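You operate a simulated robot arm through the tools that you are given. There is no shell and no other tool. Be economical: measure what you need, move in short steps, check, and stop when the job is done.

You are at the controls of a simulated two-armed robot. One attempt, no reset.

Task
Put the grey tube on the top of the low cabinet away on the black tray. Then stack the small can marked "C" from the top of the low cabinet on top of the small can that says "H". Then close the right door of the low cabinet. Then fetch the white box with the latest date from the top of the grey workbench and set it on the white card there. Then take the battery on the top of the grey workbench and put it away on the lower middle shelf of the grey rack. Then stack the box marked "Seats" from the top of the grey workbench on top of the box marked "Clips". Then push the bench drawer shut. Then open the sliding hatch. The order counts. Set down upright: white box, battery.

Only the result counts: the job must be done as asked and must still hold three seconds after the hand-in. Knocking over, shifting, dropping, spilling or breaking anything else fails it.

Robot
Two 7-joint arms with vacuum grippers on one trunk, on a base that drives. Base frame: it is fixed to the floor where the robot stands at the start and does not move with it; the origin is under the middle of the robot, x ahead of it, y to its left, z up; the surface under the hand at the start is at about z = 0.58. Units: m, rad, N and s.
The left shoulder is at the start at [0.07, 0.174, 0.954], the right one opposite. With the tool pointing down near the work surface each hand reaches from about 0.28 to 0.8 m from the robot's upright axis, wherever it stands, measured 20 degrees to its own side. Places, roughly: battery [1.25, 1.5, 0.75]; bench drawer [2, 3.1, 0.7]; black tray (19x39 cm) [2.92, 1.82, 0.88]; grey tube (6x6x15 cm) [0.7, 0, 0.6]; lower middle shelf of the grey rack [-1.9, 1.8, 0.5]; right door of the low cabinet [0.2, -0.4, 0.3]; sliding hatch [2.9, 1, 1]; small blue box, small grey box [1.25, 1.25, 0.75]; small can [0.5, -0.25, 0.5]; white box [1, 0, 1]; white card [1, 0, 0.75]. Payload 3.5 kg a hand.
Tool frame (each hand has its own): the origin (TCP) lies in the middle of the cups' lips, and z points out of the cups. The gripper has 2 cups of 0.032 m across, covering 0.032 by 0.08 m (tool x, y); the bellows give 0.01 m. With the vacuum on, a cup seals on a smooth face that it is pressed against (1 to 4 N); it does not hold porous or soft things. The pull reaches 76 N.
Orientation is told as [roll, pitch, yaw] about the base's x, y, z axes, in that order, counted from this pose: with the cups facing straight down, the tool's x points along the base's -x, its y along +y and its z along -z.

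Tools
- The arms move only by the tool apply_moves. It takes "left_steps", "right_steps" or both (then of equal length, played together; a hand with none holds still); each is text: rows parted by semicolons, each of 7 numbers parted by spaces: the shift along the tool's x, y, z in m, then the turn, a rotation vector about the tool's x, y, z in rad, then the vacuum: 1 switches it on, 0 off. In form: x y z rx ry rz vac; .... A call has 1 to 20 rows; each row shifts and turns the commanded pose from where the row before left it, along the tool's axes as they then stand. Each row takes 0.2 s and may step no farther than 0.05 m and 0.15 rad from the row before; otherwise, or with a gripper value out of range, the whole call is refused. Where a pose cannot be reached the arm comes as near as it can. A force on the tool above 40 N (or 10 N above the force at the start of the call, whichever is more), or a blocked arm, ends the call early, and 0.2 s more pass. The pull builds up within a second once a cup has sealed. Time passes only in rows, and 0.2 s behind the last, so rows that do not move give it time. It gives the time, the measured TCP pose, the force on the tool (base axes) and the pull of the vacuum at its end, in the units of the frame above (readings bear some noise), with the torque about the TCP (base axes, N m) and any sound that the robot's microphone picked up, and new pictures: "pictures" is both (left out), scene, wrist or none (wrist: the cameras of the hands that moved).
- Cameras (640 x 400 px; columns grow to the right, rows downward): "scene" is now at [0.1229, -0.0475, 1.2698]; the picture's right is [-0.54, -0.84, -0.00], its down [-0.50, 0.32, -0.81] and it looks along [0.68, -0.43, -0.59] (base axes); focal length 214 px, centre (320, 200). "left" rides on the left gripper at [0.074, -0.019, -0.11] in its tool frame; the picture's right is [0.25, 0.97, 0.00], its down [-0.77, 0.20, -0.60] and it looks along [-0.58, 0.15, 0.80] (tool axes); focal length 218 px, centre (320, 200). "right" rides on the right gripper at [0.074, 0.019, -0.11] in its tool frame; the picture's right is [-0.25, 0.97, 0.00], its down [-0.77, -0.20, -0.60] and it looks along [-0.58, -0.15, 0.80] (tool axes); focal length 218 px, centre (320, 200).
- slide_trunk(by): slides the trunk up (or, below 0, down) by that many m; the arms and the scene camera ride with it, the base frame stays. It gives what a move gives, with no picture.
- drive_base(legs): drives the robot by 1 to 6 legs, each [ahead, turn to the left] in m and rad, along the robot's own axes; the way and the turn of a leg run together, so that a leg with both is an arc; at most 1.5 m and 3.142 rad a leg. The arms and the cameras ride along, it lands a little off, and it stops where it bumps. It gives what a move gives, and a new picture of the scene camera.
- pan_tilt(pan, tilt): turns the head with the scene camera to pan (to the left, within 1.501 rad either way) and tilt (down, from -0.506 to 1.204), counted from straight ahead of the robot. It gives what a move gives, and a new picture of the scene camera.
- pixel_to_xyz(camera, pixels): for up to 12 pixels [column, row] of the newest picture of that camera ("zoom" is the newest enlarged one), the place [x, y, z] in the base frame of the surface seen there, good to about 0.003 m. No time passes.
- zoom(camera, box): a new picture of the part [left, top, right, bottom] of that camera's present view, enlarged. No time passes.
- sign_off(): hands the job in; it is judged then, once.

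Go step by step. Measure first, check grasps and placings, and put right what went wrong. The budget is 131 turns and 260 pictures, counting those below and the enlarged ones. Unless the task says otherwise, let go and move clear before handing in, and close with one line.

The tools are called after ">>>" as a command line: name --argument value ..., lists and objects as JSON in quotes. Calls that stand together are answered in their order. apply_moves: Moves the arms, as the interface text tells. Its arguments: {"type":"object","properties":{"left_steps":{"type":"string"},"right_steps":{"type":"string"},"pictures":{"type":"string","enum":["both","scene","wrist","none"]}},"required":[]} The other tools are called the same way: slide_trunk (by) slides the trunk up or down; drive_base (legs) drives the base; pan_tilt (pan, tilt) turns the head that bears the scene camera; pixel_to_xyz (camera, pixels) gives the place of the surface under pixels of a picture; zoom (camera, box) takes an enlarged picture of a part of a camera's view; sign_off () hands the job in.

At the start:

```text
clock: 0.0
left_tool_pos: [0.5683, 0.0551, 1.1015]
left_tool_rot: [0.001, 0.001, 0.001]
left_wrist_force: [-0.2, 1.1, -0.6]
left_moment: [0.0, -0.01, 0.0]
left_pull: 0.1
right_tool_pos: [0.4696, -0.4283, 1.1678]
right_tool_rot: [0.0, -0.001, 0.0]
right_wrist_force: [0.2, 0.2, 0.2]
right_moment: [0.0, -0.05, -0.01]
right_pull: 0.0
trunk travel left (down, up): [-0.45, 0.39]
robot x, y, heading: [0.0028, 0.0, -0.001]
head pan, tilt: [-0.571, 0.634]
```

scene: 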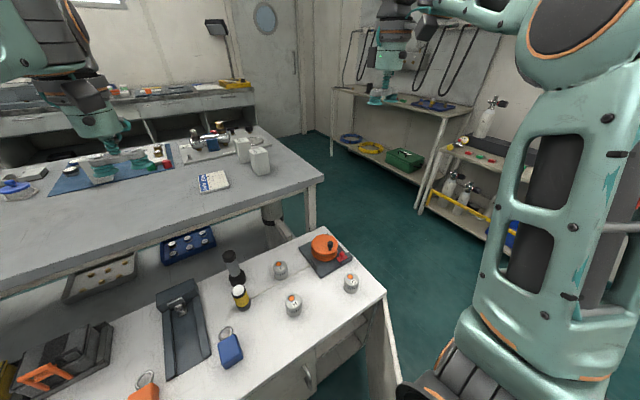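
right: 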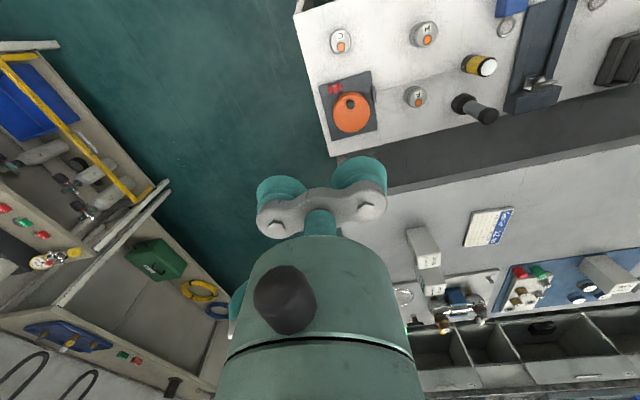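
left: 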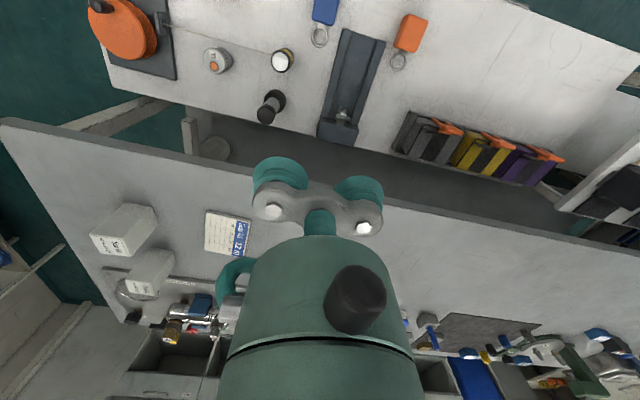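

I see the low cabinet with cans around (280-350, 270-305) and a dark tube near (233,268). I'll zoom in to identify things.

>>> zoom --camera "scene" --box '[130, 210, 400, 380]'

>>> zoom --camera "scene" --box '[150, 110, 310, 210]'

>>> zoom --camera "left" --box '[60, 180, 260, 305]'

>>> zoom --camera "right" --box '[300, 0, 540, 150]'

>>> pixel_to_xyz --camera "scene" --pixels '[[229, 256], [238, 290], [281, 266], [294, 300], [351, 280], [242, 145], [259, 155], [213, 181], [100, 165], [234, 270], [306, 375], [335, 345]]'

```text
2.35 times, centred on (265, 295) of scene
```

zoom: 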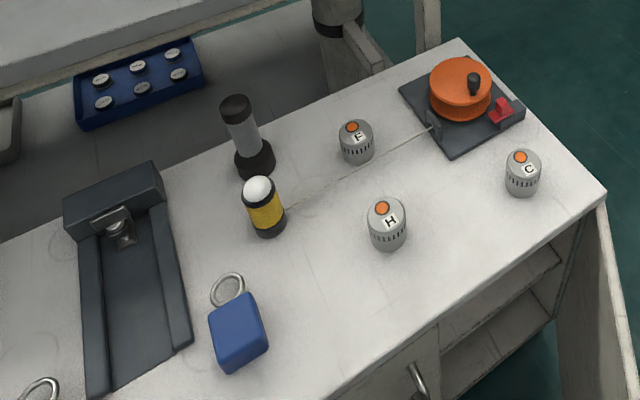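

```text
4.00 times, centred on (230, 160) of scene
```

zoom: 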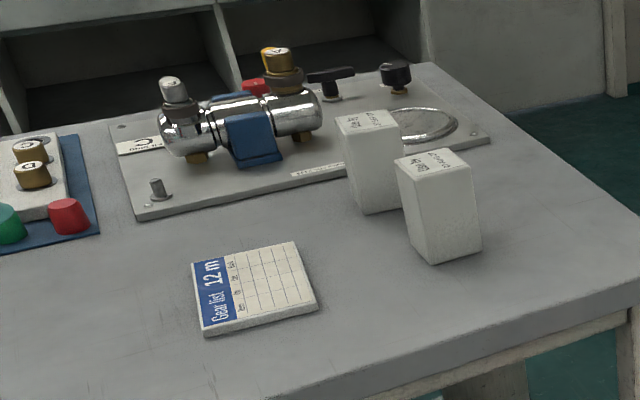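

```text
3.20 times, centred on (160, 242) of left
```

zoom: 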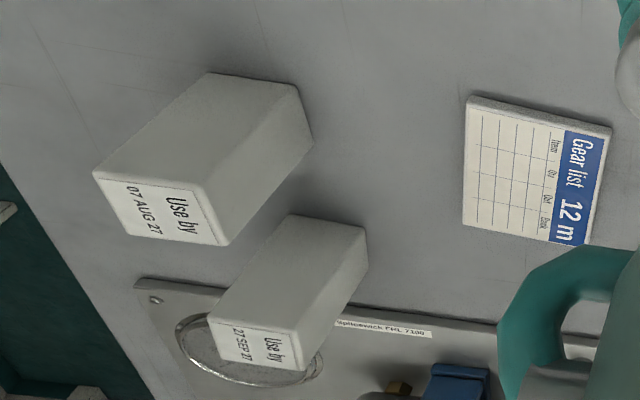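

```text
2.67 times, centred on (420, 75) of right
```

zoom: 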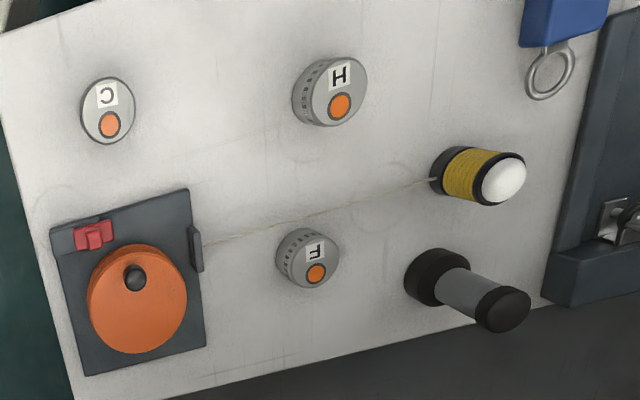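

```text
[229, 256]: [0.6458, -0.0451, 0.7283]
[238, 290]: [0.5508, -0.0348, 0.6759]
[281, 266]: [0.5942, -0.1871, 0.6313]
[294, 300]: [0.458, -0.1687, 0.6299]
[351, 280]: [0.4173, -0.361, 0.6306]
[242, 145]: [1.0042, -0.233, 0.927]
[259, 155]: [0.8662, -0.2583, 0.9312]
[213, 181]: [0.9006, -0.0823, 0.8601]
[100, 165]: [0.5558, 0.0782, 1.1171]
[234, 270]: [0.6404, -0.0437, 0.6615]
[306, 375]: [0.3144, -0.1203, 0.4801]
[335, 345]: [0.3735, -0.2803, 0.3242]
```

The near white box says 07 AUG 27 and the far one 27 SEP 27. The tube is the one at (233,268), and I'll measure its top and the cans. I also need to look around.

>>> zoom --camera "scene" --box '[205, 235, 265, 272]'

>>> pan_tilt --pan 0.5 --tilt 0.25

>>> pan_tilt --pan 1.45 --tilt 0.3

>>> pan_tilt --pan -0.6 --tilt 1.1

```text
10.67 times, centred on (235, 254) of scene
```

zoom: 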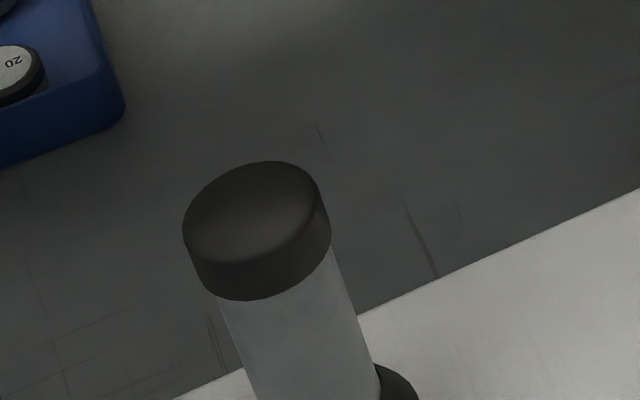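

```text
clock: 1.3
left_tool_pos: [0.5671, 0.0547, 1.1023]
left_tool_rot: [0.0, 0.0, 0.0]
left_wrist_force: [0.4, -0.2, 0.3]
left_moment: [0.03, 0.0, 0.04]
left_pull: 0.1
right_tool_pos: [0.4684, -0.429, 1.1681]
right_tool_rot: [0.0, 0.0, 0.001]
right_wrist_force: [-0.4, -0.4, -0.2]
right_moment: [0.04, 0.03, 0.0]
right_pull: 0.1
trunk travel left (down, up): [-0.45, 0.39]
robot x, y, heading: [-0.0001, 0.0013, 0.004]
head pan, tilt: [0.499, 0.25]
```

scene: 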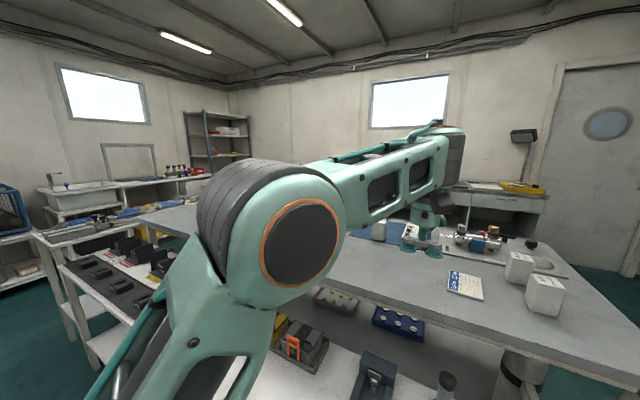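

```text
clock: 2.5
left_tool_pos: [0.5662, 0.0529, 1.1013]
left_tool_rot: [-0.001, 0.0, -0.002]
left_wrist_force: [0.7, 0.7, 0.3]
left_moment: [0.03, -0.01, -0.01]
left_pull: 0.1
right_tool_pos: [0.4697, -0.4285, 1.1686]
right_tool_rot: [0.001, 0.0, 0.0]
right_wrist_force: [0.0, -0.6, -0.1]
right_moment: [-0.03, 0.03, -0.01]
right_pull: 0.0
trunk travel left (down, up): [-0.45, 0.39]
robot x, y, heading: [-0.0006, 0.0011, 0.001]
head pan, tilt: [1.45, 0.3]
```

scene: 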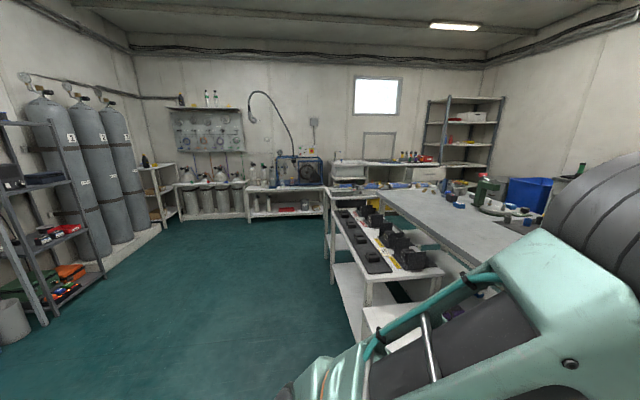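

```text
clock: 4.5
left_tool_pos: [0.5661, 0.0532, 1.1022]
left_tool_rot: [0.001, -0.001, 0.001]
left_wrist_force: [-0.3, -0.1, 0.3]
left_moment: [0.01, 0.02, 0.01]
left_pull: 0.2
right_tool_pos: [0.4691, -0.4293, 1.1674]
right_tool_rot: [0.0, 0.001, 0.0]
right_wrist_force: [0.8, -0.3, 0.5]
right_moment: [0.0, -0.02, -0.02]
right_pull: 0.1
trunk travel left (down, up): [-0.45, 0.39]
robot x, y, heading: [-0.0013, 0.0046, -0.002]
head pan, tilt: [-0.6, 1.1]
```

scene: 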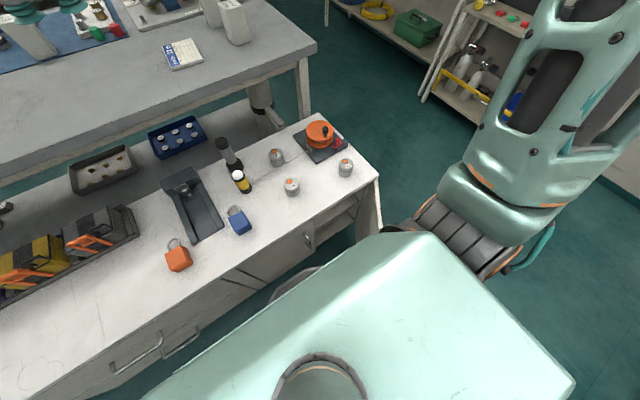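

The tube is now near (222,148). I'll zoom and measure the top rims of the tube and cans.

>>> zoom --camera "scene" --box '[200, 125, 360, 225]'

>>> zoom --camera "left" --box '[190, 30, 310, 130]'

```text
4.00 times, centred on (280, 175) of scene
```

zoom: 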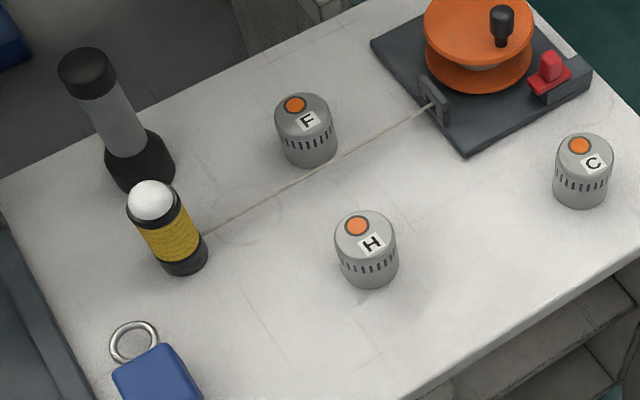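

```text
4.00 times, centred on (250, 80) of left
```

zoom: 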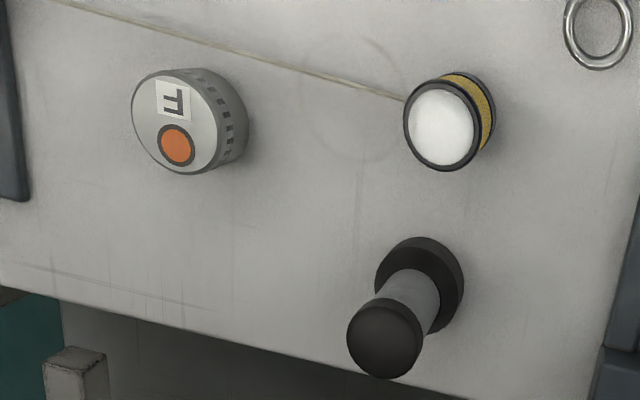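

>>> pixel_to_xyz --camera "zoom" --pixels '[[352, 340], [418, 340], [385, 303], [385, 372], [385, 338], [135, 110], [215, 140], [178, 120]]'

>>> pixel_to_xyz --camera "scene" --pixels '[[284.5, 184], [297.5, 183], [291, 179], [290.5, 189], [340, 164], [352, 163], [345.5, 159.5], [346.5, 168], [222, 142], [260, 205], [283, 195], [310, 175]]'

```text
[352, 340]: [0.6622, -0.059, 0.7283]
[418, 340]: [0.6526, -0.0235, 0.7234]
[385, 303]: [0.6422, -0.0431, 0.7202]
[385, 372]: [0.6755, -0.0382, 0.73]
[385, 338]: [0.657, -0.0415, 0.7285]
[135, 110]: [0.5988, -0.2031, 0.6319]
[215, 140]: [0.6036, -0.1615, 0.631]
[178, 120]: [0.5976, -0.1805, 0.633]
```

```text
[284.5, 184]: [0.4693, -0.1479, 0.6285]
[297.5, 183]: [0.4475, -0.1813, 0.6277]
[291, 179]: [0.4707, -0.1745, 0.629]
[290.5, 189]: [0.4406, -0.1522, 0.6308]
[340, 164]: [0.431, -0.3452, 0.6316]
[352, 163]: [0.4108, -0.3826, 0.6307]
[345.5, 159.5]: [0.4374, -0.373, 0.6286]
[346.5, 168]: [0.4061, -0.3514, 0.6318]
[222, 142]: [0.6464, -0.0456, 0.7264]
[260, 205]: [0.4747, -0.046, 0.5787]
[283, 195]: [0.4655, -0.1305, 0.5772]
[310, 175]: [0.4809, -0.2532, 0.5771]
```

The tube top is near (0.655,-0.043,0.728), about 37 mm wide, so only one cup will fit. I'll hover the left hand's -y cup over it and refine with the wrist camera.

>>> apply_moves --left_steps "-0.0113 -0.0091 0.035 0 0 0 0;-0.0113 -0.0091 0.035 0 0 0 0;-0.0113 -0.0091 0.035 0 0 0 0;-0.0113 -0.0091 0.035 0 0 0 0;-0.0113 -0.0091 0.035 0 0 0 0;-0.0113 -0.0091 0.035 0 0 0 0;-0.0113 -0.0091 0.035 0 0 0 0;-0.0113 -0.0091 0.035 0 0 0 0;0 0 0 0 0 0 0" --pictures "both"

```text
clock: 6.5
left_tool_pos: [0.6589, -0.0187, 0.8228]
left_tool_rot: [-0.001, 0.0, -0.001]
left_wrist_force: [-0.8, -0.3, 0.0]
left_moment: [0.03, 0.0, 0.01]
left_pull: 0.0
right_tool_pos: [0.4675, -0.4283, 1.1692]
right_tool_rot: [0.0, 0.0, -0.001]
right_wrist_force: [0.4, -0.5, -0.1]
right_moment: [-0.02, -0.03, -0.02]
right_pull: 0.1
trunk travel left (down, up): [-0.45, 0.39]
robot x, y, heading: [-0.0005, 0.0006, 0.004]
head pan, tilt: [-0.6, 1.1]
```

scene: 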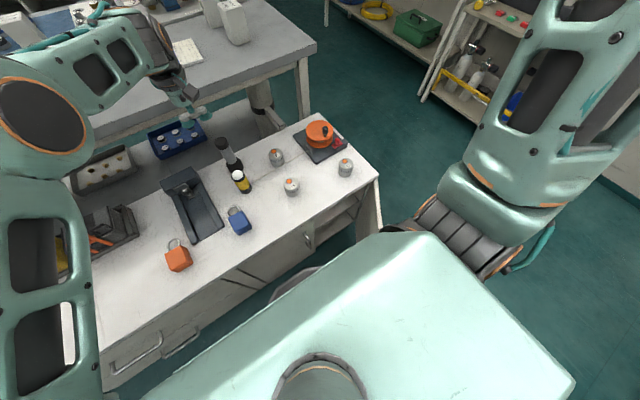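
left: 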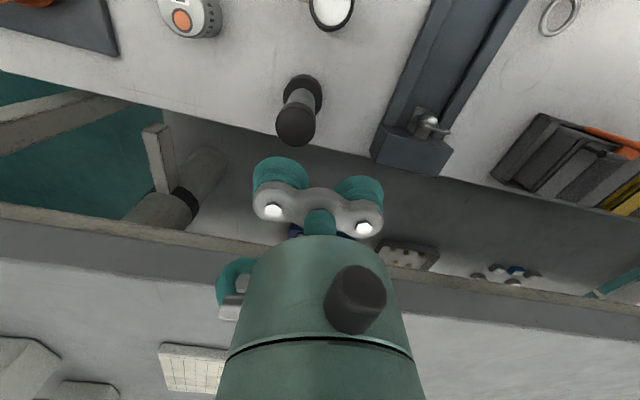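

The tube top is at (297,125) in the left picture. I'll zoom in for its rim.

>>> zoom --camera "left" --box '[256, 65, 352, 155]'

```text
4.44 times, centred on (304, 110) of left
```

zoom: 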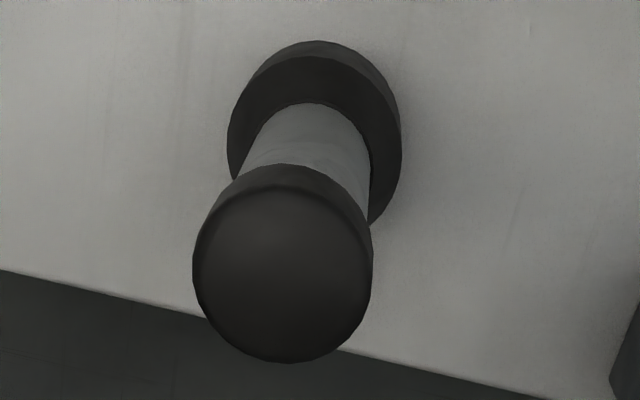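

>>> pixel_to_xyz --camera "zoom" --pixels '[[200, 265], [364, 265], [283, 190], [283, 355], [283, 270], [340, 210], [225, 320], [310, 320]]'

```text
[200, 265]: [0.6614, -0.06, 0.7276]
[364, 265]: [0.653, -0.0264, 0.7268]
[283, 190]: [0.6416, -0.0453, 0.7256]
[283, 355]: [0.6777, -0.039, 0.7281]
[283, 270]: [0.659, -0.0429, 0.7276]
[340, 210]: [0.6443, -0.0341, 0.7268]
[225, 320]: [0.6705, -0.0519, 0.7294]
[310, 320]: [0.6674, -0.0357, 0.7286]
```

The tube centre is (0.659,-0.043) and the -y cup is right above it. I'll descend and press lightly with vacuum on.

>>> apply_moves --left_steps "0 0 0.04 0 0 0 0;0 0 0.035 0 0 0 0;0 0 0.015 0 0 0 1;0 0 0.004 0 0 0 1;0 0 0.003 0 0 0 1;0 0 0.002 0 0 0 1;0 0 0 0 0 0 1;0 0 0 0 0 0 1;0 0 0 0 0 0 1" --pictures "wrist"

```text
clock: 8.5
left_tool_pos: [0.6558, -0.0178, 0.7255]
left_tool_rot: [-0.002, -0.003, 0.0]
left_wrist_force: [4.0, 4.6, 21.6]
left_moment: [-1.23, -0.24, 0.12]
left_pull: 37.4
right_tool_pos: [0.4669, -0.4284, 1.1688]
right_tool_rot: [0.001, -0.001, 0.0]
right_wrist_force: [0.3, 0.5, -1.0]
right_moment: [-0.04, 0.04, -0.02]
right_pull: 0.1
trunk travel left (down, up): [-0.45, 0.39]
robot x, y, heading: [-0.0016, 0.0007, -0.001]
head pan, tilt: [-0.6, 1.1]
```

left: 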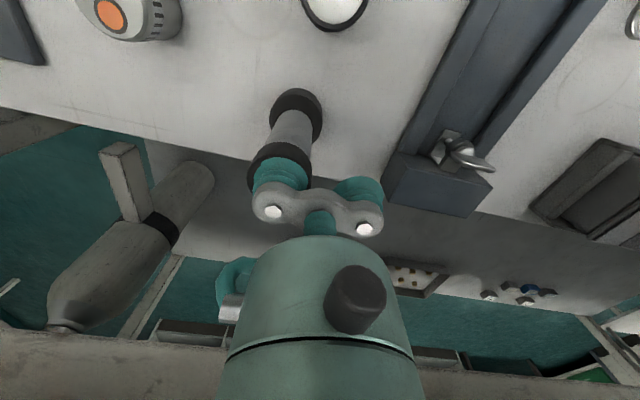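

One cup is sealed (pull 37.4). I'll lift.

>>> apply_moves --left_steps "0 0 -0.01 0 0 0 1;0 0 -0.02 0 0 0 1;0 0 -0.03 0 0 0 1;0 0 -0.04 0 0 0 1;0 0 -0.04 0 0 0 1;0 0 -0.04 0 0 0 1;0 0 -0.04 0 0 0 1;0 0 -0.04 0 0 0 1;0 0 0 0 0 0 1" --pictures "wrist"

```text
clock: 10.5
left_tool_pos: [0.6574, -0.0173, 0.983]
left_tool_rot: [0.001, 0.001, -0.001]
left_wrist_force: [0.0, 0.7, -2.9]
left_moment: [-0.79, 0.0, 0.03]
left_pull: 37.8
right_tool_pos: [0.4687, -0.4281, 1.1672]
right_tool_rot: [0.0, 0.001, -0.001]
right_wrist_force: [-0.2, -0.3, -0.5]
right_moment: [0.0, -0.02, -0.03]
right_pull: 0.1
trunk travel left (down, up): [-0.45, 0.39]
robot x, y, heading: [0.0022, 0.0037, -0.003]
head pan, tilt: [-0.6, 1.1]
```

left: 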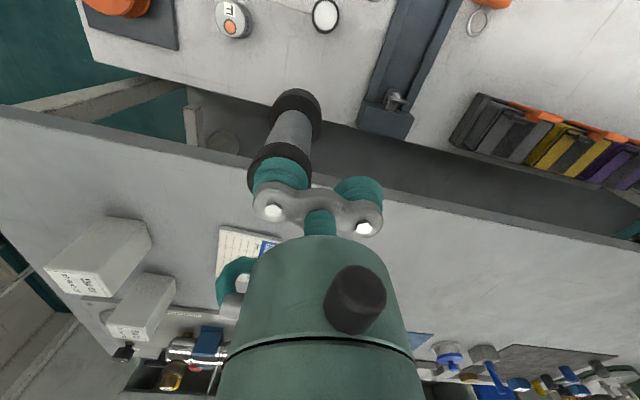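

The tube is held (37.8). Next I'll retract it toward the body and survey the floor and furniture for the drive.

>>> apply_moves --left_steps "0.045 0 -0.02 0 0 0 1;0.045 0 -0.02 0 0 0 1;0.045 0 -0.02 0 0 0 1;0.045 0 -0.02 0 0 0 1;0.045 0 -0.01 0 0 0 1;0 0 0 0 0 0 1" --right_steps "0.02 0 0 0 0 0 0;0.02 0 0 0 0 0 0;0.02 0 0 0 0 0 0;0 0 0 0 0 0 0;0 0 0 0 0 0 0;0 0 0 0 0 0 0" --pictures "none"

>>> pixel_to_xyz --camera "scene" --pixels '[[316, 46], [256, 2], [312, 116], [380, 178], [320, 113], [420, 90], [330, 25], [430, 180], [450, 60], [620, 230], [365, 220], [5, 205]]'

>>> pan_tilt --pan -0.75 --tilt 0.45

>>> pan_tilt --pan 0.1 --tilt 0.25

```text
clock: 11.9
left_tool_pos: [0.4339, -0.0168, 1.0727]
left_tool_rot: [0.002, 0.002, -0.001]
left_wrist_force: [0.2, 0.0, -3.6]
left_moment: [-0.79, 0.02, 0.05]
left_pull: 37.9
right_tool_pos: [0.4323, -0.4301, 1.1619]
right_tool_rot: [0.0, 0.001, 0.001]
right_wrist_force: [0.0, -1.3, 0.0]
right_moment: [-0.03, 0.04, -0.01]
right_pull: 0.1
right hand out of reach, approached as far as the arm can: row 2, 3
trunk travel left (down, up): [-0.45, 0.39]
robot x, y, heading: [0.0013, -0.0036, 0.002]
head pan, tilt: [-0.6, 1.1]
```

```text
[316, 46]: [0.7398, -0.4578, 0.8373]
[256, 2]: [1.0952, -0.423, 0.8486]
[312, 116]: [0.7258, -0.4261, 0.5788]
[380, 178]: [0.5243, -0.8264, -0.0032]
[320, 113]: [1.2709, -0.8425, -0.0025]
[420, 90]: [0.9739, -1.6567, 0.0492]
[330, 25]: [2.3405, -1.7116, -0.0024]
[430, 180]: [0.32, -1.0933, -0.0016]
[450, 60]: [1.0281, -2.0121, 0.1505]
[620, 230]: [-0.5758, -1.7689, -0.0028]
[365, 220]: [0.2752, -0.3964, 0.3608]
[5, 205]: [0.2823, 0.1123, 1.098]
```

```text
clock: 12.9
left_tool_pos: [0.433, -0.0168, 1.0737]
left_tool_rot: [0.003, 0.0, -0.001]
left_wrist_force: [-0.9, 0.2, -2.7]
left_moment: [-0.82, -0.01, -0.03]
left_pull: 37.7
right_tool_pos: [0.4316, -0.4299, 1.1629]
right_tool_rot: [0.002, -0.001, 0.0]
right_wrist_force: [0.4, -0.9, 0.0]
right_moment: [-0.01, -0.01, -0.02]
right_pull: 0.0
trunk travel left (down, up): [-0.45, 0.39]
robot x, y, heading: [0.0005, -0.0011, -0.001]
head pan, tilt: [-0.75, 0.45]
```

scene: 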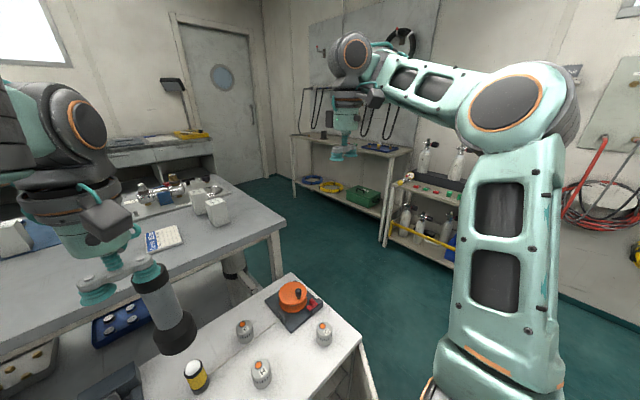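

```text
clock: 14.1
left_tool_pos: [0.4335, -0.0169, 1.0727]
left_tool_rot: [-0.001, 0.001, 0.001]
left_wrist_force: [-0.1, -0.3, -3.0]
left_moment: [-0.84, -0.01, 0.03]
left_pull: 37.6
right_tool_pos: [0.4317, -0.4295, 1.1624]
right_tool_rot: [-0.001, -0.001, 0.0]
right_wrist_force: [-0.1, 0.1, 0.1]
right_moment: [-0.01, -0.02, 0.01]
right_pull: 0.1
trunk travel left (down, up): [-0.45, 0.39]
robot x, y, heading: [-0.0001, -0.0006, 0.0]
head pan, tilt: [0.099, 0.25]
```

scene: 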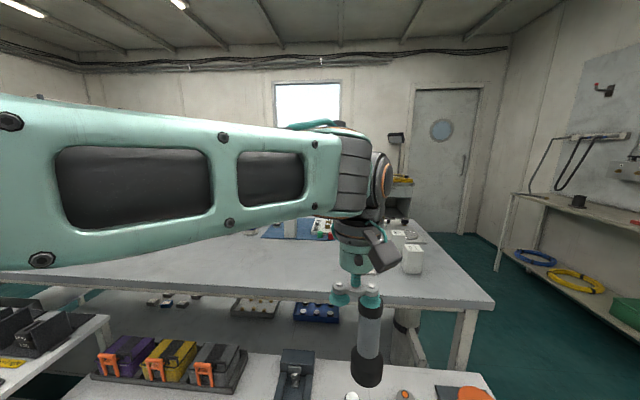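

I'll measure the back counter and the aisle behind the workbench.

>>> pixel_to_xyz --camera "scene" --pixels '[[405, 185], [408, 215], [440, 255], [427, 222], [490, 300], [465, 330], [420, 225], [265, 232], [530, 300], [500, 270], [515, 195], [455, 235]]'

>>> pan_tilt --pan -1.5 --tilt 0.5

```text
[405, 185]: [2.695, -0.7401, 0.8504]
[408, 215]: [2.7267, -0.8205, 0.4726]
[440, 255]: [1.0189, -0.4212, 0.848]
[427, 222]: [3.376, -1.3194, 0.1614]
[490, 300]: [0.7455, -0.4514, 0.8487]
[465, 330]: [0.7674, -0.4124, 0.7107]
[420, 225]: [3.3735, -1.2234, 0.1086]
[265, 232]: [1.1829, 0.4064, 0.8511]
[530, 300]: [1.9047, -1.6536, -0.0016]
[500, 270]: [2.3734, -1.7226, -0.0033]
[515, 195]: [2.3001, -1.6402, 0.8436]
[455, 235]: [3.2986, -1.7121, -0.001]
```

```text
clock: 15.8
left_tool_pos: [0.4332, -0.0164, 1.0735]
left_tool_rot: [0.0, 0.001, 0.001]
left_wrist_force: [0.3, -0.1, -2.3]
left_moment: [-0.83, 0.0, 0.01]
left_pull: 37.8
right_tool_pos: [0.4314, -0.4302, 1.1635]
right_tool_rot: [0.0, 0.001, -0.001]
right_wrist_force: [-1.0, -0.9, 0.3]
right_moment: [0.01, 0.01, -0.01]
right_pull: 0.1
trunk travel left (down, up): [-0.45, 0.39]
robot x, y, heading: [-0.0016, -0.0001, -0.001]
head pan, tilt: [-1.499, 0.499]
```

scene: 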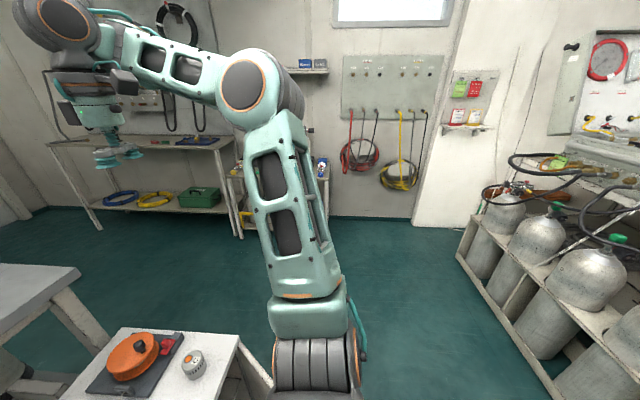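

>>> pixel_to_xyz --camera "scene" --pixels '[[458, 258], [480, 290], [540, 385], [400, 330], [420, 240], [240, 236], [60, 215], [235, 345], [190, 310]]'

>>> drive_base --legs '[[-0.3, 0]]'

```text
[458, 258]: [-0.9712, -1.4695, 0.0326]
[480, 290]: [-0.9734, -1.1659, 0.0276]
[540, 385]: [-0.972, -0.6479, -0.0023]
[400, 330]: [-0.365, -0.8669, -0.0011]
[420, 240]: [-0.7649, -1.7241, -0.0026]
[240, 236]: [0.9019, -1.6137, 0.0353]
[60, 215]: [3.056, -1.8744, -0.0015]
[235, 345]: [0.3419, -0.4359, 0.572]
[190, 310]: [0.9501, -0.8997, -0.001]
```

```text
clock: 17.8
left_tool_pos: [0.1395, -0.017, 1.0733]
left_tool_rot: [0.0, 0.0, -0.004]
left_wrist_force: [-1.0, 0.5, -3.0]
left_moment: [-0.8, 0.01, 0.0]
left_pull: 38.1
right_tool_pos: [0.1386, -0.4305, 1.1632]
right_tool_rot: [-0.001, 0.002, -0.001]
right_wrist_force: [-0.1, 0.5, -0.7]
right_moment: [0.0, 0.03, 0.03]
right_pull: 0.1
trunk travel left (down, up): [-0.45, 0.39]
robot x, y, heading: [-0.2916, -0.0035, -0.002]
head pan, tilt: [-1.499, 0.499]
```

scene: 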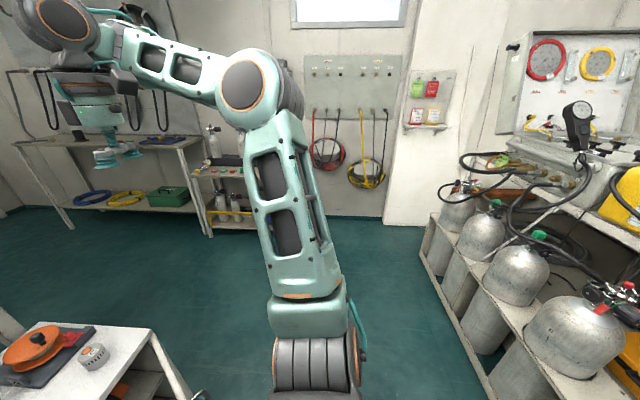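

Clear. I'll back up slightly, turn right, drive to y≈-1.05, then turn to face +x.

>>> drive_base --legs '[[-0.07, 0], [0, -1.571], [1.05, 0], [0, 1.571]]'

>>> pan_tilt --pan 0.5 --tilt 0.6

```text
clock: 31.5
left_tool_pos: [0.073, -1.0587, 1.0735]
left_tool_rot: [0.0, 0.0, 0.016]
left_wrist_force: [-0.2, 0.0, -3.9]
left_moment: [-0.84, 0.0, -0.04]
left_pull: 37.4
right_tool_pos: [0.0794, -1.4721, 1.1622]
right_tool_rot: [-0.001, 0.0, 0.017]
right_wrist_force: [-0.5, 0.3, -0.2]
right_moment: [0.0, 0.01, 0.01]
right_pull: 0.0
trunk travel left (down, up): [-0.45, 0.39]
robot x, y, heading: [-0.3622, -1.0528, 0.018]
head pan, tilt: [-1.499, 0.499]
```

scene: 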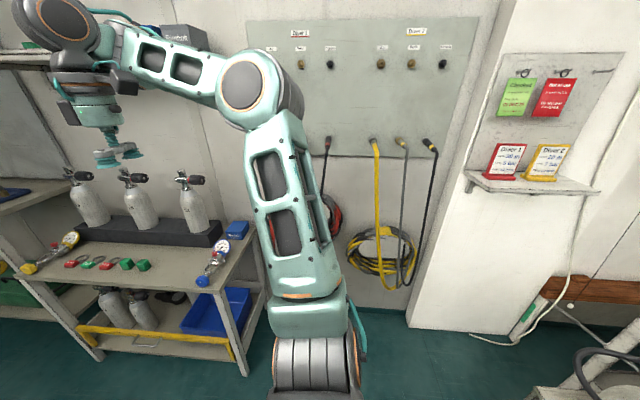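

```text
clock: 33.4
left_tool_pos: [0.0729, -1.0584, 1.0728]
left_tool_rot: [0.002, -0.001, 0.017]
left_wrist_force: [0.1, 0.2, -3.2]
left_moment: [-0.81, -0.03, -0.01]
left_pull: 37.0
right_tool_pos: [0.0792, -1.4716, 1.1629]
right_tool_rot: [0.001, -0.001, 0.019]
right_wrist_force: [0.1, -0.8, -0.5]
right_moment: [-0.03, -0.01, 0.01]
right_pull: 0.0
trunk travel left (down, up): [-0.45, 0.39]
robot x, y, heading: [-0.361, -1.05, 0.012]
head pan, tilt: [0.499, 0.6]
```

scene: 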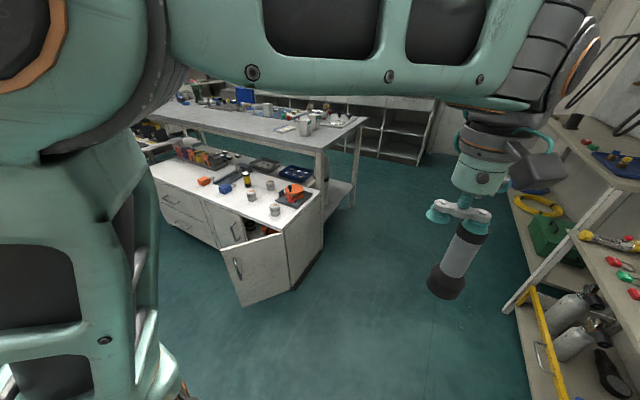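

The cabinet's door is swung open at (250,270). I'll measure it for later, and drive to the aisle with a slight left bias to stay clear of both sides.

>>> pixel_to_xyz --camera "scene" --pixels '[[222, 253], [282, 236], [243, 303], [288, 288], [237, 268], [262, 245], [265, 270], [205, 200], [320, 200], [240, 218]]'

>>> drive_base --legs '[[0, 0.07], [1.2, 0], [1.16, 0], [0, 1.48]]'

>>> pan_tilt --pan -0.3 --tilt 0.5

```text
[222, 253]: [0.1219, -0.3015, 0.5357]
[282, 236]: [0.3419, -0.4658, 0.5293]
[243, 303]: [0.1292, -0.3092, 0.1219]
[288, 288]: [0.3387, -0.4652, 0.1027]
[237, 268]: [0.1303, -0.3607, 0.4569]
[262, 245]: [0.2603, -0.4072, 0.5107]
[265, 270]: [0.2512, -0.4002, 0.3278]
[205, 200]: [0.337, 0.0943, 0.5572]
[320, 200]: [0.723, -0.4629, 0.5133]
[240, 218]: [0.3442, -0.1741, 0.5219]
```

```text
clock: 49.1
left_tool_pos: [2.0118, -0.3909, 1.0735]
left_tool_rot: [0.001, 0.0, 1.584]
left_wrist_force: [0.6, -0.2, -2.5]
left_moment: [-0.01, -0.86, -0.02]
left_pull: 38.0
right_tool_pos: [2.4247, -0.3875, 1.1624]
right_tool_rot: [-0.001, 0.0, 1.583]
right_wrist_force: [0.4, 0.4, -0.2]
right_moment: [-0.03, 0.0, 0.02]
right_pull: 0.1
trunk travel left (down, up): [-0.45, 0.39]
robot x, y, heading: [1.9982, -0.8198, 1.578]
head pan, tilt: [0.499, 0.6]
```

scene: 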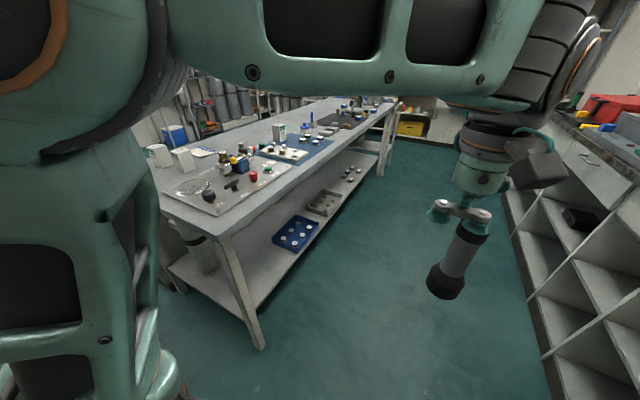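

```text
clock: 50.3
left_tool_pos: [2.0116, -0.3902, 1.0723]
left_tool_rot: [0.003, 0.001, 1.584]
left_wrist_force: [0.7, 0.1, -3.4]
left_moment: [0.04, -0.9, -0.08]
left_pull: 38.6
right_tool_pos: [2.4254, -0.3886, 1.1621]
right_tool_rot: [0.001, -0.001, 1.584]
right_wrist_force: [-1.1, 0.4, 0.2]
right_moment: [0.0, 0.03, 0.02]
right_pull: 0.1
trunk travel left (down, up): [-0.45, 0.39]
robot x, y, heading: [1.9955, -0.8221, 1.589]
head pan, tilt: [-0.3, 0.499]
```

scene: 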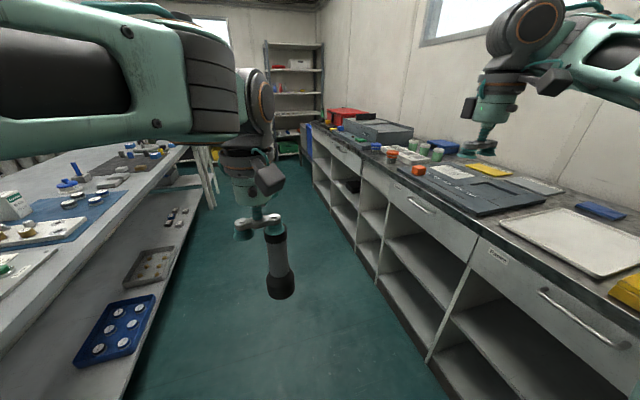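

I'll find the tray and the hatch on the counter.

>>> pixel_to_xyz --camera "scene" --pixels '[[470, 190], [450, 172], [375, 128], [355, 125], [400, 155], [350, 165], [420, 205], [205, 190], [580, 240], [520, 185], [310, 150]]'

>>> zoom --camera "scene" --box '[300, 80, 620, 280]'

```text
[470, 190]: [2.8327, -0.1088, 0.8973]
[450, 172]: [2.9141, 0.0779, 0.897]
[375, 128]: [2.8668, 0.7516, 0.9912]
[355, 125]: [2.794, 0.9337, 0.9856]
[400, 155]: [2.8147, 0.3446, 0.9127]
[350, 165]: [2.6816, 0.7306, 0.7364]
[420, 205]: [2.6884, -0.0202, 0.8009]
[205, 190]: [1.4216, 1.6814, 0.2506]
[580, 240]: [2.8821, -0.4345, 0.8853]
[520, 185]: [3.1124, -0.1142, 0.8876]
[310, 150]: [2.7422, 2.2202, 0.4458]
```

```text
2.00 times, centred on (460, 180) of scene
```

zoom: 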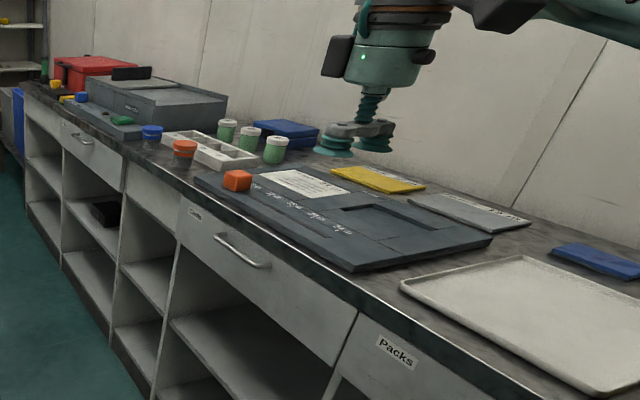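

The counter's grey box around y≈1 is likely the hatch, with the tray beyond it. I'll drive ahead 1.5 m and look.

>>> drive_base --legs '[[1.5, 0], [0.5, 0]]'

>>> pan_tilt --pan -0.8 --tilt 0.5

```text
clock: 60.2
left_tool_pos: [2.0444, 1.5952, 1.0729]
left_tool_rot: [0.002, 0.003, 1.544]
left_wrist_force: [-0.2, -0.4, -2.9]
left_moment: [-0.04, -0.81, -0.06]
left_pull: 38.1
right_tool_pos: [2.4578, 1.5823, 1.1622]
right_tool_rot: [0.001, 0.0, 1.547]
right_wrist_force: [0.2, -0.9, 0.7]
right_moment: [-0.05, -0.01, 0.0]
right_pull: 0.2
trunk travel left (down, up): [-0.45, 0.39]
robot x, y, heading: [2.0203, 1.1619, 1.548]
head pan, tilt: [-0.3, 0.499]
```

scene: 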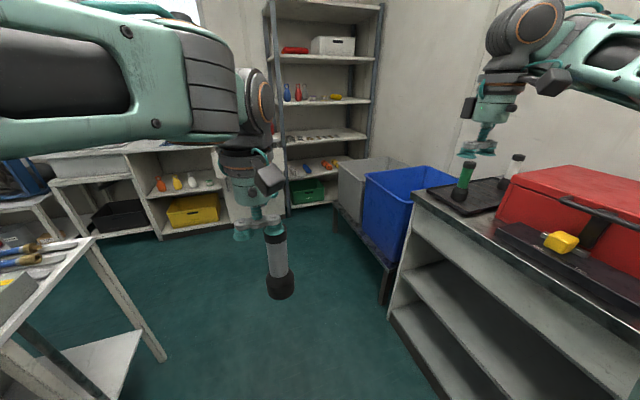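

```text
clock: 61.1
left_tool_pos: [2.0451, 1.5948, 1.0728]
left_tool_rot: [0.001, 0.001, 1.543]
left_wrist_force: [0.5, 0.6, -3.5]
left_moment: [-0.03, -0.79, -0.04]
left_pull: 38.0
right_tool_pos: [2.4575, 1.5818, 1.1633]
right_tool_rot: [-0.001, 0.0, 1.546]
right_wrist_force: [0.1, -0.7, -0.3]
right_moment: [-0.01, 0.01, -0.03]
right_pull: 0.0
trunk travel left (down, up): [-0.45, 0.39]
robot x, y, heading: [2.0155, 1.1627, 1.547]
head pan, tilt: [-0.799, 0.499]
```

scene: 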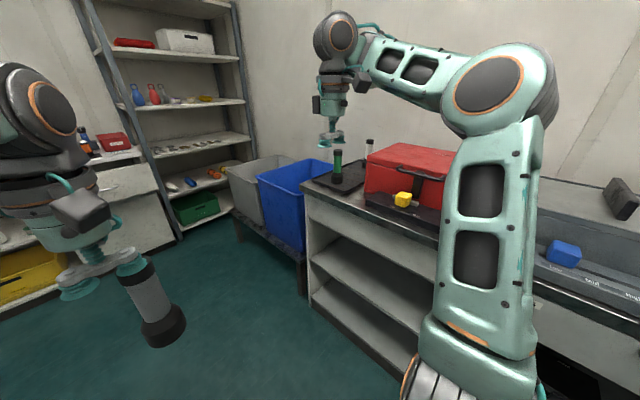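

The black tray at (345,180) already holds other tubes. I'll zoom and measure it.

>>> zoom --camera "scene" --box '[295, 130, 415, 215]'

>>> pixel_to_xyz --camera "scene" --pixels '[[340, 183], [360, 186], [315, 181], [345, 192], [338, 152], [369, 140], [376, 170], [330, 195], [308, 185], [402, 199], [330, 178], [352, 172]]'

```text
4.71 times, centred on (355, 172) of scene
```

zoom: 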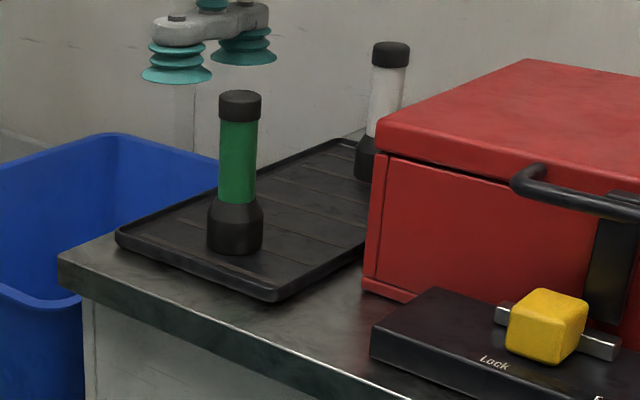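

```text
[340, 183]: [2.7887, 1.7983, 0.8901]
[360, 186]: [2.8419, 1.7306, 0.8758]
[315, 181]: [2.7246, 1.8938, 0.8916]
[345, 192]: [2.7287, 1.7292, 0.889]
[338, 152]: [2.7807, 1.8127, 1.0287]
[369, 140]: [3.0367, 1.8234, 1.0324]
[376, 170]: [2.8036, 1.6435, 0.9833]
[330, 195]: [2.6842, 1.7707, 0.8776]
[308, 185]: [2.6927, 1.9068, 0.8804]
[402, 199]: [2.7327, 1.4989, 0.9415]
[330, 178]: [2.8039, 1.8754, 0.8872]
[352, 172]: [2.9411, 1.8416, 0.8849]
```

The tray spans x 2.72–3.11, y 1.73–1.91, with tubes at x≈2.79 and 3.04, so the free middle is about (2.915,1.82). I'll drive to (2.2,1.6) facing +x with the trunk raised.

>>> slide_trunk --by 0.22

>>> drive_base --legs '[[0.42, 0], [0, -1.547], [0.18, 0]]'

>>> pan_tilt --pan 0.3 --tilt 0.8

```text
clock: 63.4
left_tool_pos: [2.0445, 1.5942, 1.2929]
left_tool_rot: [0.002, 0.0, 1.544]
left_wrist_force: [0.5, 0.0, -2.8]
left_moment: [-0.03, -0.79, -0.06]
left_pull: 37.9
right_tool_pos: [2.4567, 1.5827, 1.3835]
right_tool_rot: [0.0, 0.003, 1.546]
right_wrist_force: [-0.6, 0.9, -0.3]
right_moment: [0.02, -0.01, 0.02]
right_pull: 0.0
trunk travel left (down, up): [-0.67, 0.17]
robot x, y, heading: [2.0171, 1.1591, 1.544]
head pan, tilt: [-0.799, 0.499]
```

```text
clock: 71.0
left_tool_pos: [2.6384, 1.5531, 1.2939]
left_tool_rot: [0.003, -0.001, -0.033]
left_wrist_force: [0.3, 0.0, -2.6]
left_moment: [-0.84, -0.01, -0.06]
left_pull: 37.8
right_tool_pos: [2.625, 1.1392, 1.3838]
right_tool_rot: [-0.001, -0.001, -0.03]
right_wrist_force: [-0.5, -0.4, 0.5]
right_moment: [0.0, -0.01, 0.02]
right_pull: 0.1
trunk travel left (down, up): [-0.67, 0.17]
robot x, y, heading: [2.2116, 1.5851, -0.031]
head pan, tilt: [-0.799, 0.499]
```

scene: 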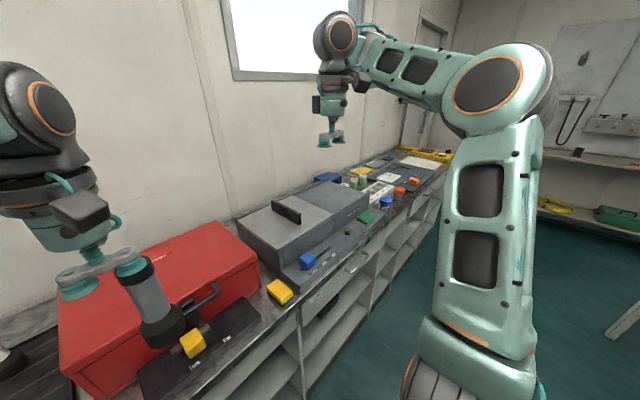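

```text
clock: 72.3
left_tool_pos: [2.6406, 1.5519, 1.2925]
left_tool_rot: [0.002, 0.002, -0.03]
left_wrist_force: [1.0, 0.2, -3.3]
left_moment: [-0.81, 0.0, -0.04]
left_pull: 38.7
right_tool_pos: [2.6283, 1.1392, 1.3833]
right_tool_rot: [0.0, 0.001, -0.032]
right_wrist_force: [0.0, -1.1, -1.0]
right_moment: [0.04, -0.02, 0.0]
right_pull: 0.0
trunk travel left (down, up): [-0.67, 0.17]
robot x, y, heading: [2.2091, 1.5863, -0.034]
head pan, tilt: [0.3, 0.799]
```

scene: 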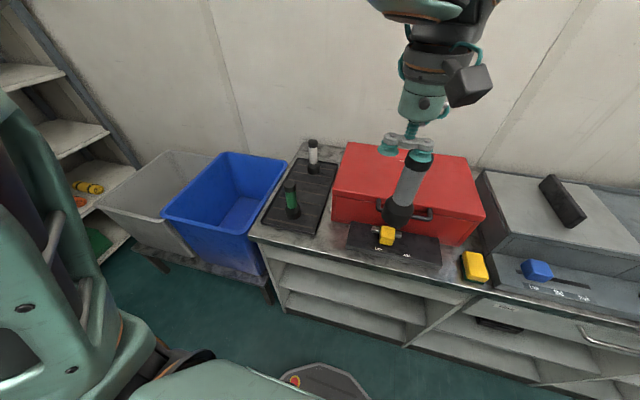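

>>> pixel_to_xyz --camera "scene" --pixels '[[263, 222], [315, 232], [338, 165], [296, 163], [304, 190], [310, 200], [290, 186], [313, 142], [292, 215], [312, 172], [350, 190], [400, 205]]'

```text
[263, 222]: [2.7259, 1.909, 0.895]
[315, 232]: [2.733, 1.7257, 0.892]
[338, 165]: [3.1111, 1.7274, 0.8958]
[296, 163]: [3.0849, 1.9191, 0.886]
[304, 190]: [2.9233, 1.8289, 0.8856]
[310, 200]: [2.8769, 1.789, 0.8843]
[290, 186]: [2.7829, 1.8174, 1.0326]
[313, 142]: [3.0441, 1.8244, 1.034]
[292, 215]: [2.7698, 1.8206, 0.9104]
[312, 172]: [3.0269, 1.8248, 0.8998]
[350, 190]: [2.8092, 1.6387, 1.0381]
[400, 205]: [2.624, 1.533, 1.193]
```

I'll extend over the tray middle at the present height (tube bottom ~1.14 clears all).

>>> apply_moves --left_steps "-0.0293 0.0335 0 0 0 0 1;-0.0293 0.0335 0 0 0 0 1;-0.0293 0.0335 0 0 0 0 1;-0.0293 0.0335 0 0 0 0 1;-0.0293 0.0335 0 0 0 0 1;-0.0293 0.0335 0 0 0 0 1;-0.0293 0.0335 0 0 0 0 1;-0.0293 0.0335 0 0 0 0 1;-0.0293 0.0335 0 0 0 0 1;0 0 0 0 0 0 1" --pictures "both"

```text
clock: 74.3
left_tool_pos: [2.9089, 1.8311, 1.2892]
left_tool_rot: [0.0, -0.032, -0.022]
left_wrist_force: [37.1, -9.5, -82.3]
left_moment: [0.97, -2.22, 0.94]
left_pull: 38.0
left hand out of reach, approached as far as the arm can: row 9
right_tool_pos: [2.6312, 1.141, 1.3824]
right_tool_rot: [-0.002, 0.002, -0.029]
right_wrist_force: [1.5, 1.1, -0.2]
right_moment: [0.01, 0.01, -0.03]
right_pull: 0.1
trunk travel left (down, up): [-0.67, 0.17]
robot x, y, heading: [2.2084, 1.5819, -0.029]
head pan, tilt: [0.3, 0.799]
stopped in row 9 (left hand): the force on the tool passed its limit at 312 N (the readings are from after the stop); the commanded pose is now the measured one
```

scene: 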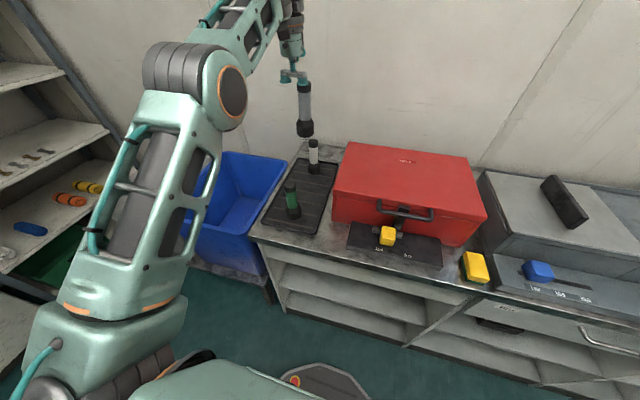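
left: 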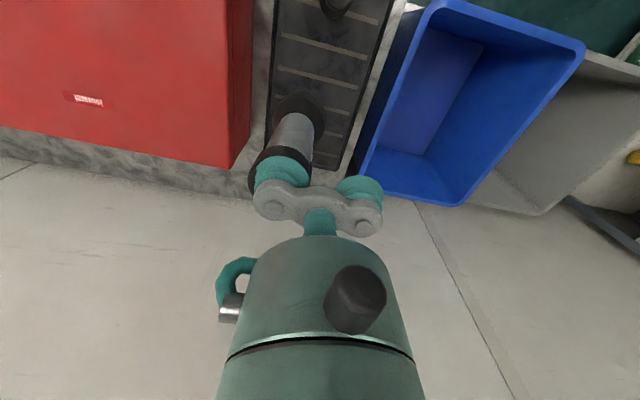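

The arm reached its stretch limit and stopped over the tray gap. I'll let it settle and level out with a tiny retreat downwards.

>>> apply_moves --left_steps "0 0 0 0 0 0 1;0.002 0 0.005 0 0 0 1;0 0 0.01 0 0.03 0 1;0 0 0.01 0 0 0 1;0 0 0 0 0 0 1" --pictures "scene"

```text
clock: 74.6
left_tool_pos: [2.9059, 1.8285, 1.2925]
left_tool_rot: [0.001, -0.037, -0.021]
left_wrist_force: [18.6, -5.6, -45.6]
left_moment: [0.09, -1.43, 0.41]
left_pull: 37.7
right_tool_pos: [2.6258, 1.1387, 1.3836]
right_tool_rot: [-0.001, -0.002, -0.03]
right_wrist_force: [0.0, 0.4, 0.1]
right_moment: [0.0, 0.02, 0.03]
right_pull: 0.0
trunk travel left (down, up): [-0.67, 0.17]
robot x, y, heading: [2.2065, 1.5809, -0.033]
head pan, tilt: [0.3, 0.799]
stopped in row 1 (left hand): the force on the tool passed its limit at 103 N (the readings are from after the stop); the commanded pose is now the measured one
```

scene: 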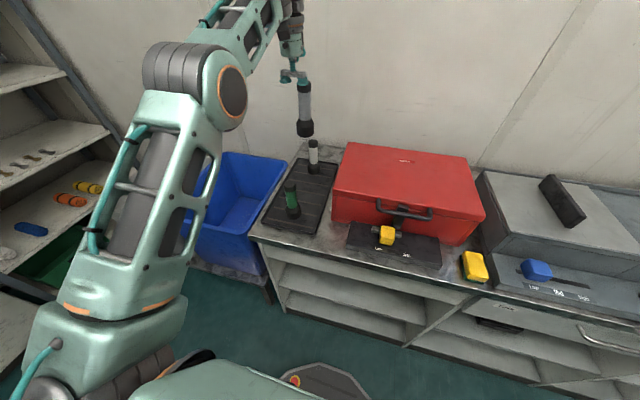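

Something presses the tool (forward-down), probably the wrist near its own forearm at this stretch. I'll back off along the path I came.

>>> apply_moves --left_steps "0.01 -0.01 0 0 0 0 1;0.015 -0.015 0 0 0 0 1;0.02 -0.015 0 0 0 0 1;0.02 -0.01 0 0 0 0 1;0 0 0 0 0 0 1" --pictures "wrist"

```text
clock: 75.8
left_tool_pos: [2.8417, 1.7807, 1.2896]
left_tool_rot: [0.004, -0.033, -0.022]
left_wrist_force: [0.3, -1.3, -3.8]
left_moment: [-0.8, 0.01, -0.14]
left_pull: 37.9
right_tool_pos: [2.6278, 1.1392, 1.3836]
right_tool_rot: [-0.001, 0.0, -0.03]
right_wrist_force: [0.5, 1.1, 0.5]
right_moment: [0.02, 0.01, -0.01]
right_pull: 0.0
trunk travel left (down, up): [-0.67, 0.17]
robot x, y, heading: [2.2087, 1.583, -0.033]
head pan, tilt: [0.3, 0.799]
```

left: 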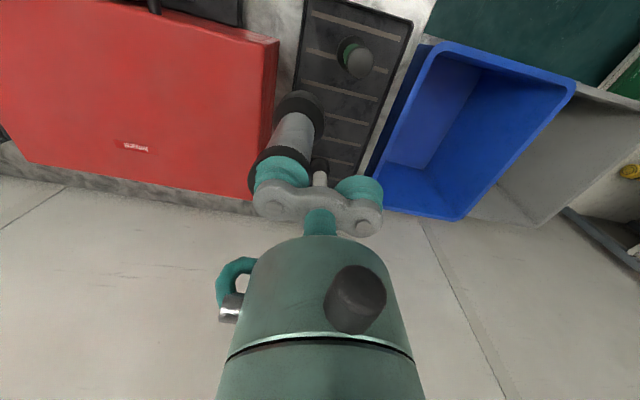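

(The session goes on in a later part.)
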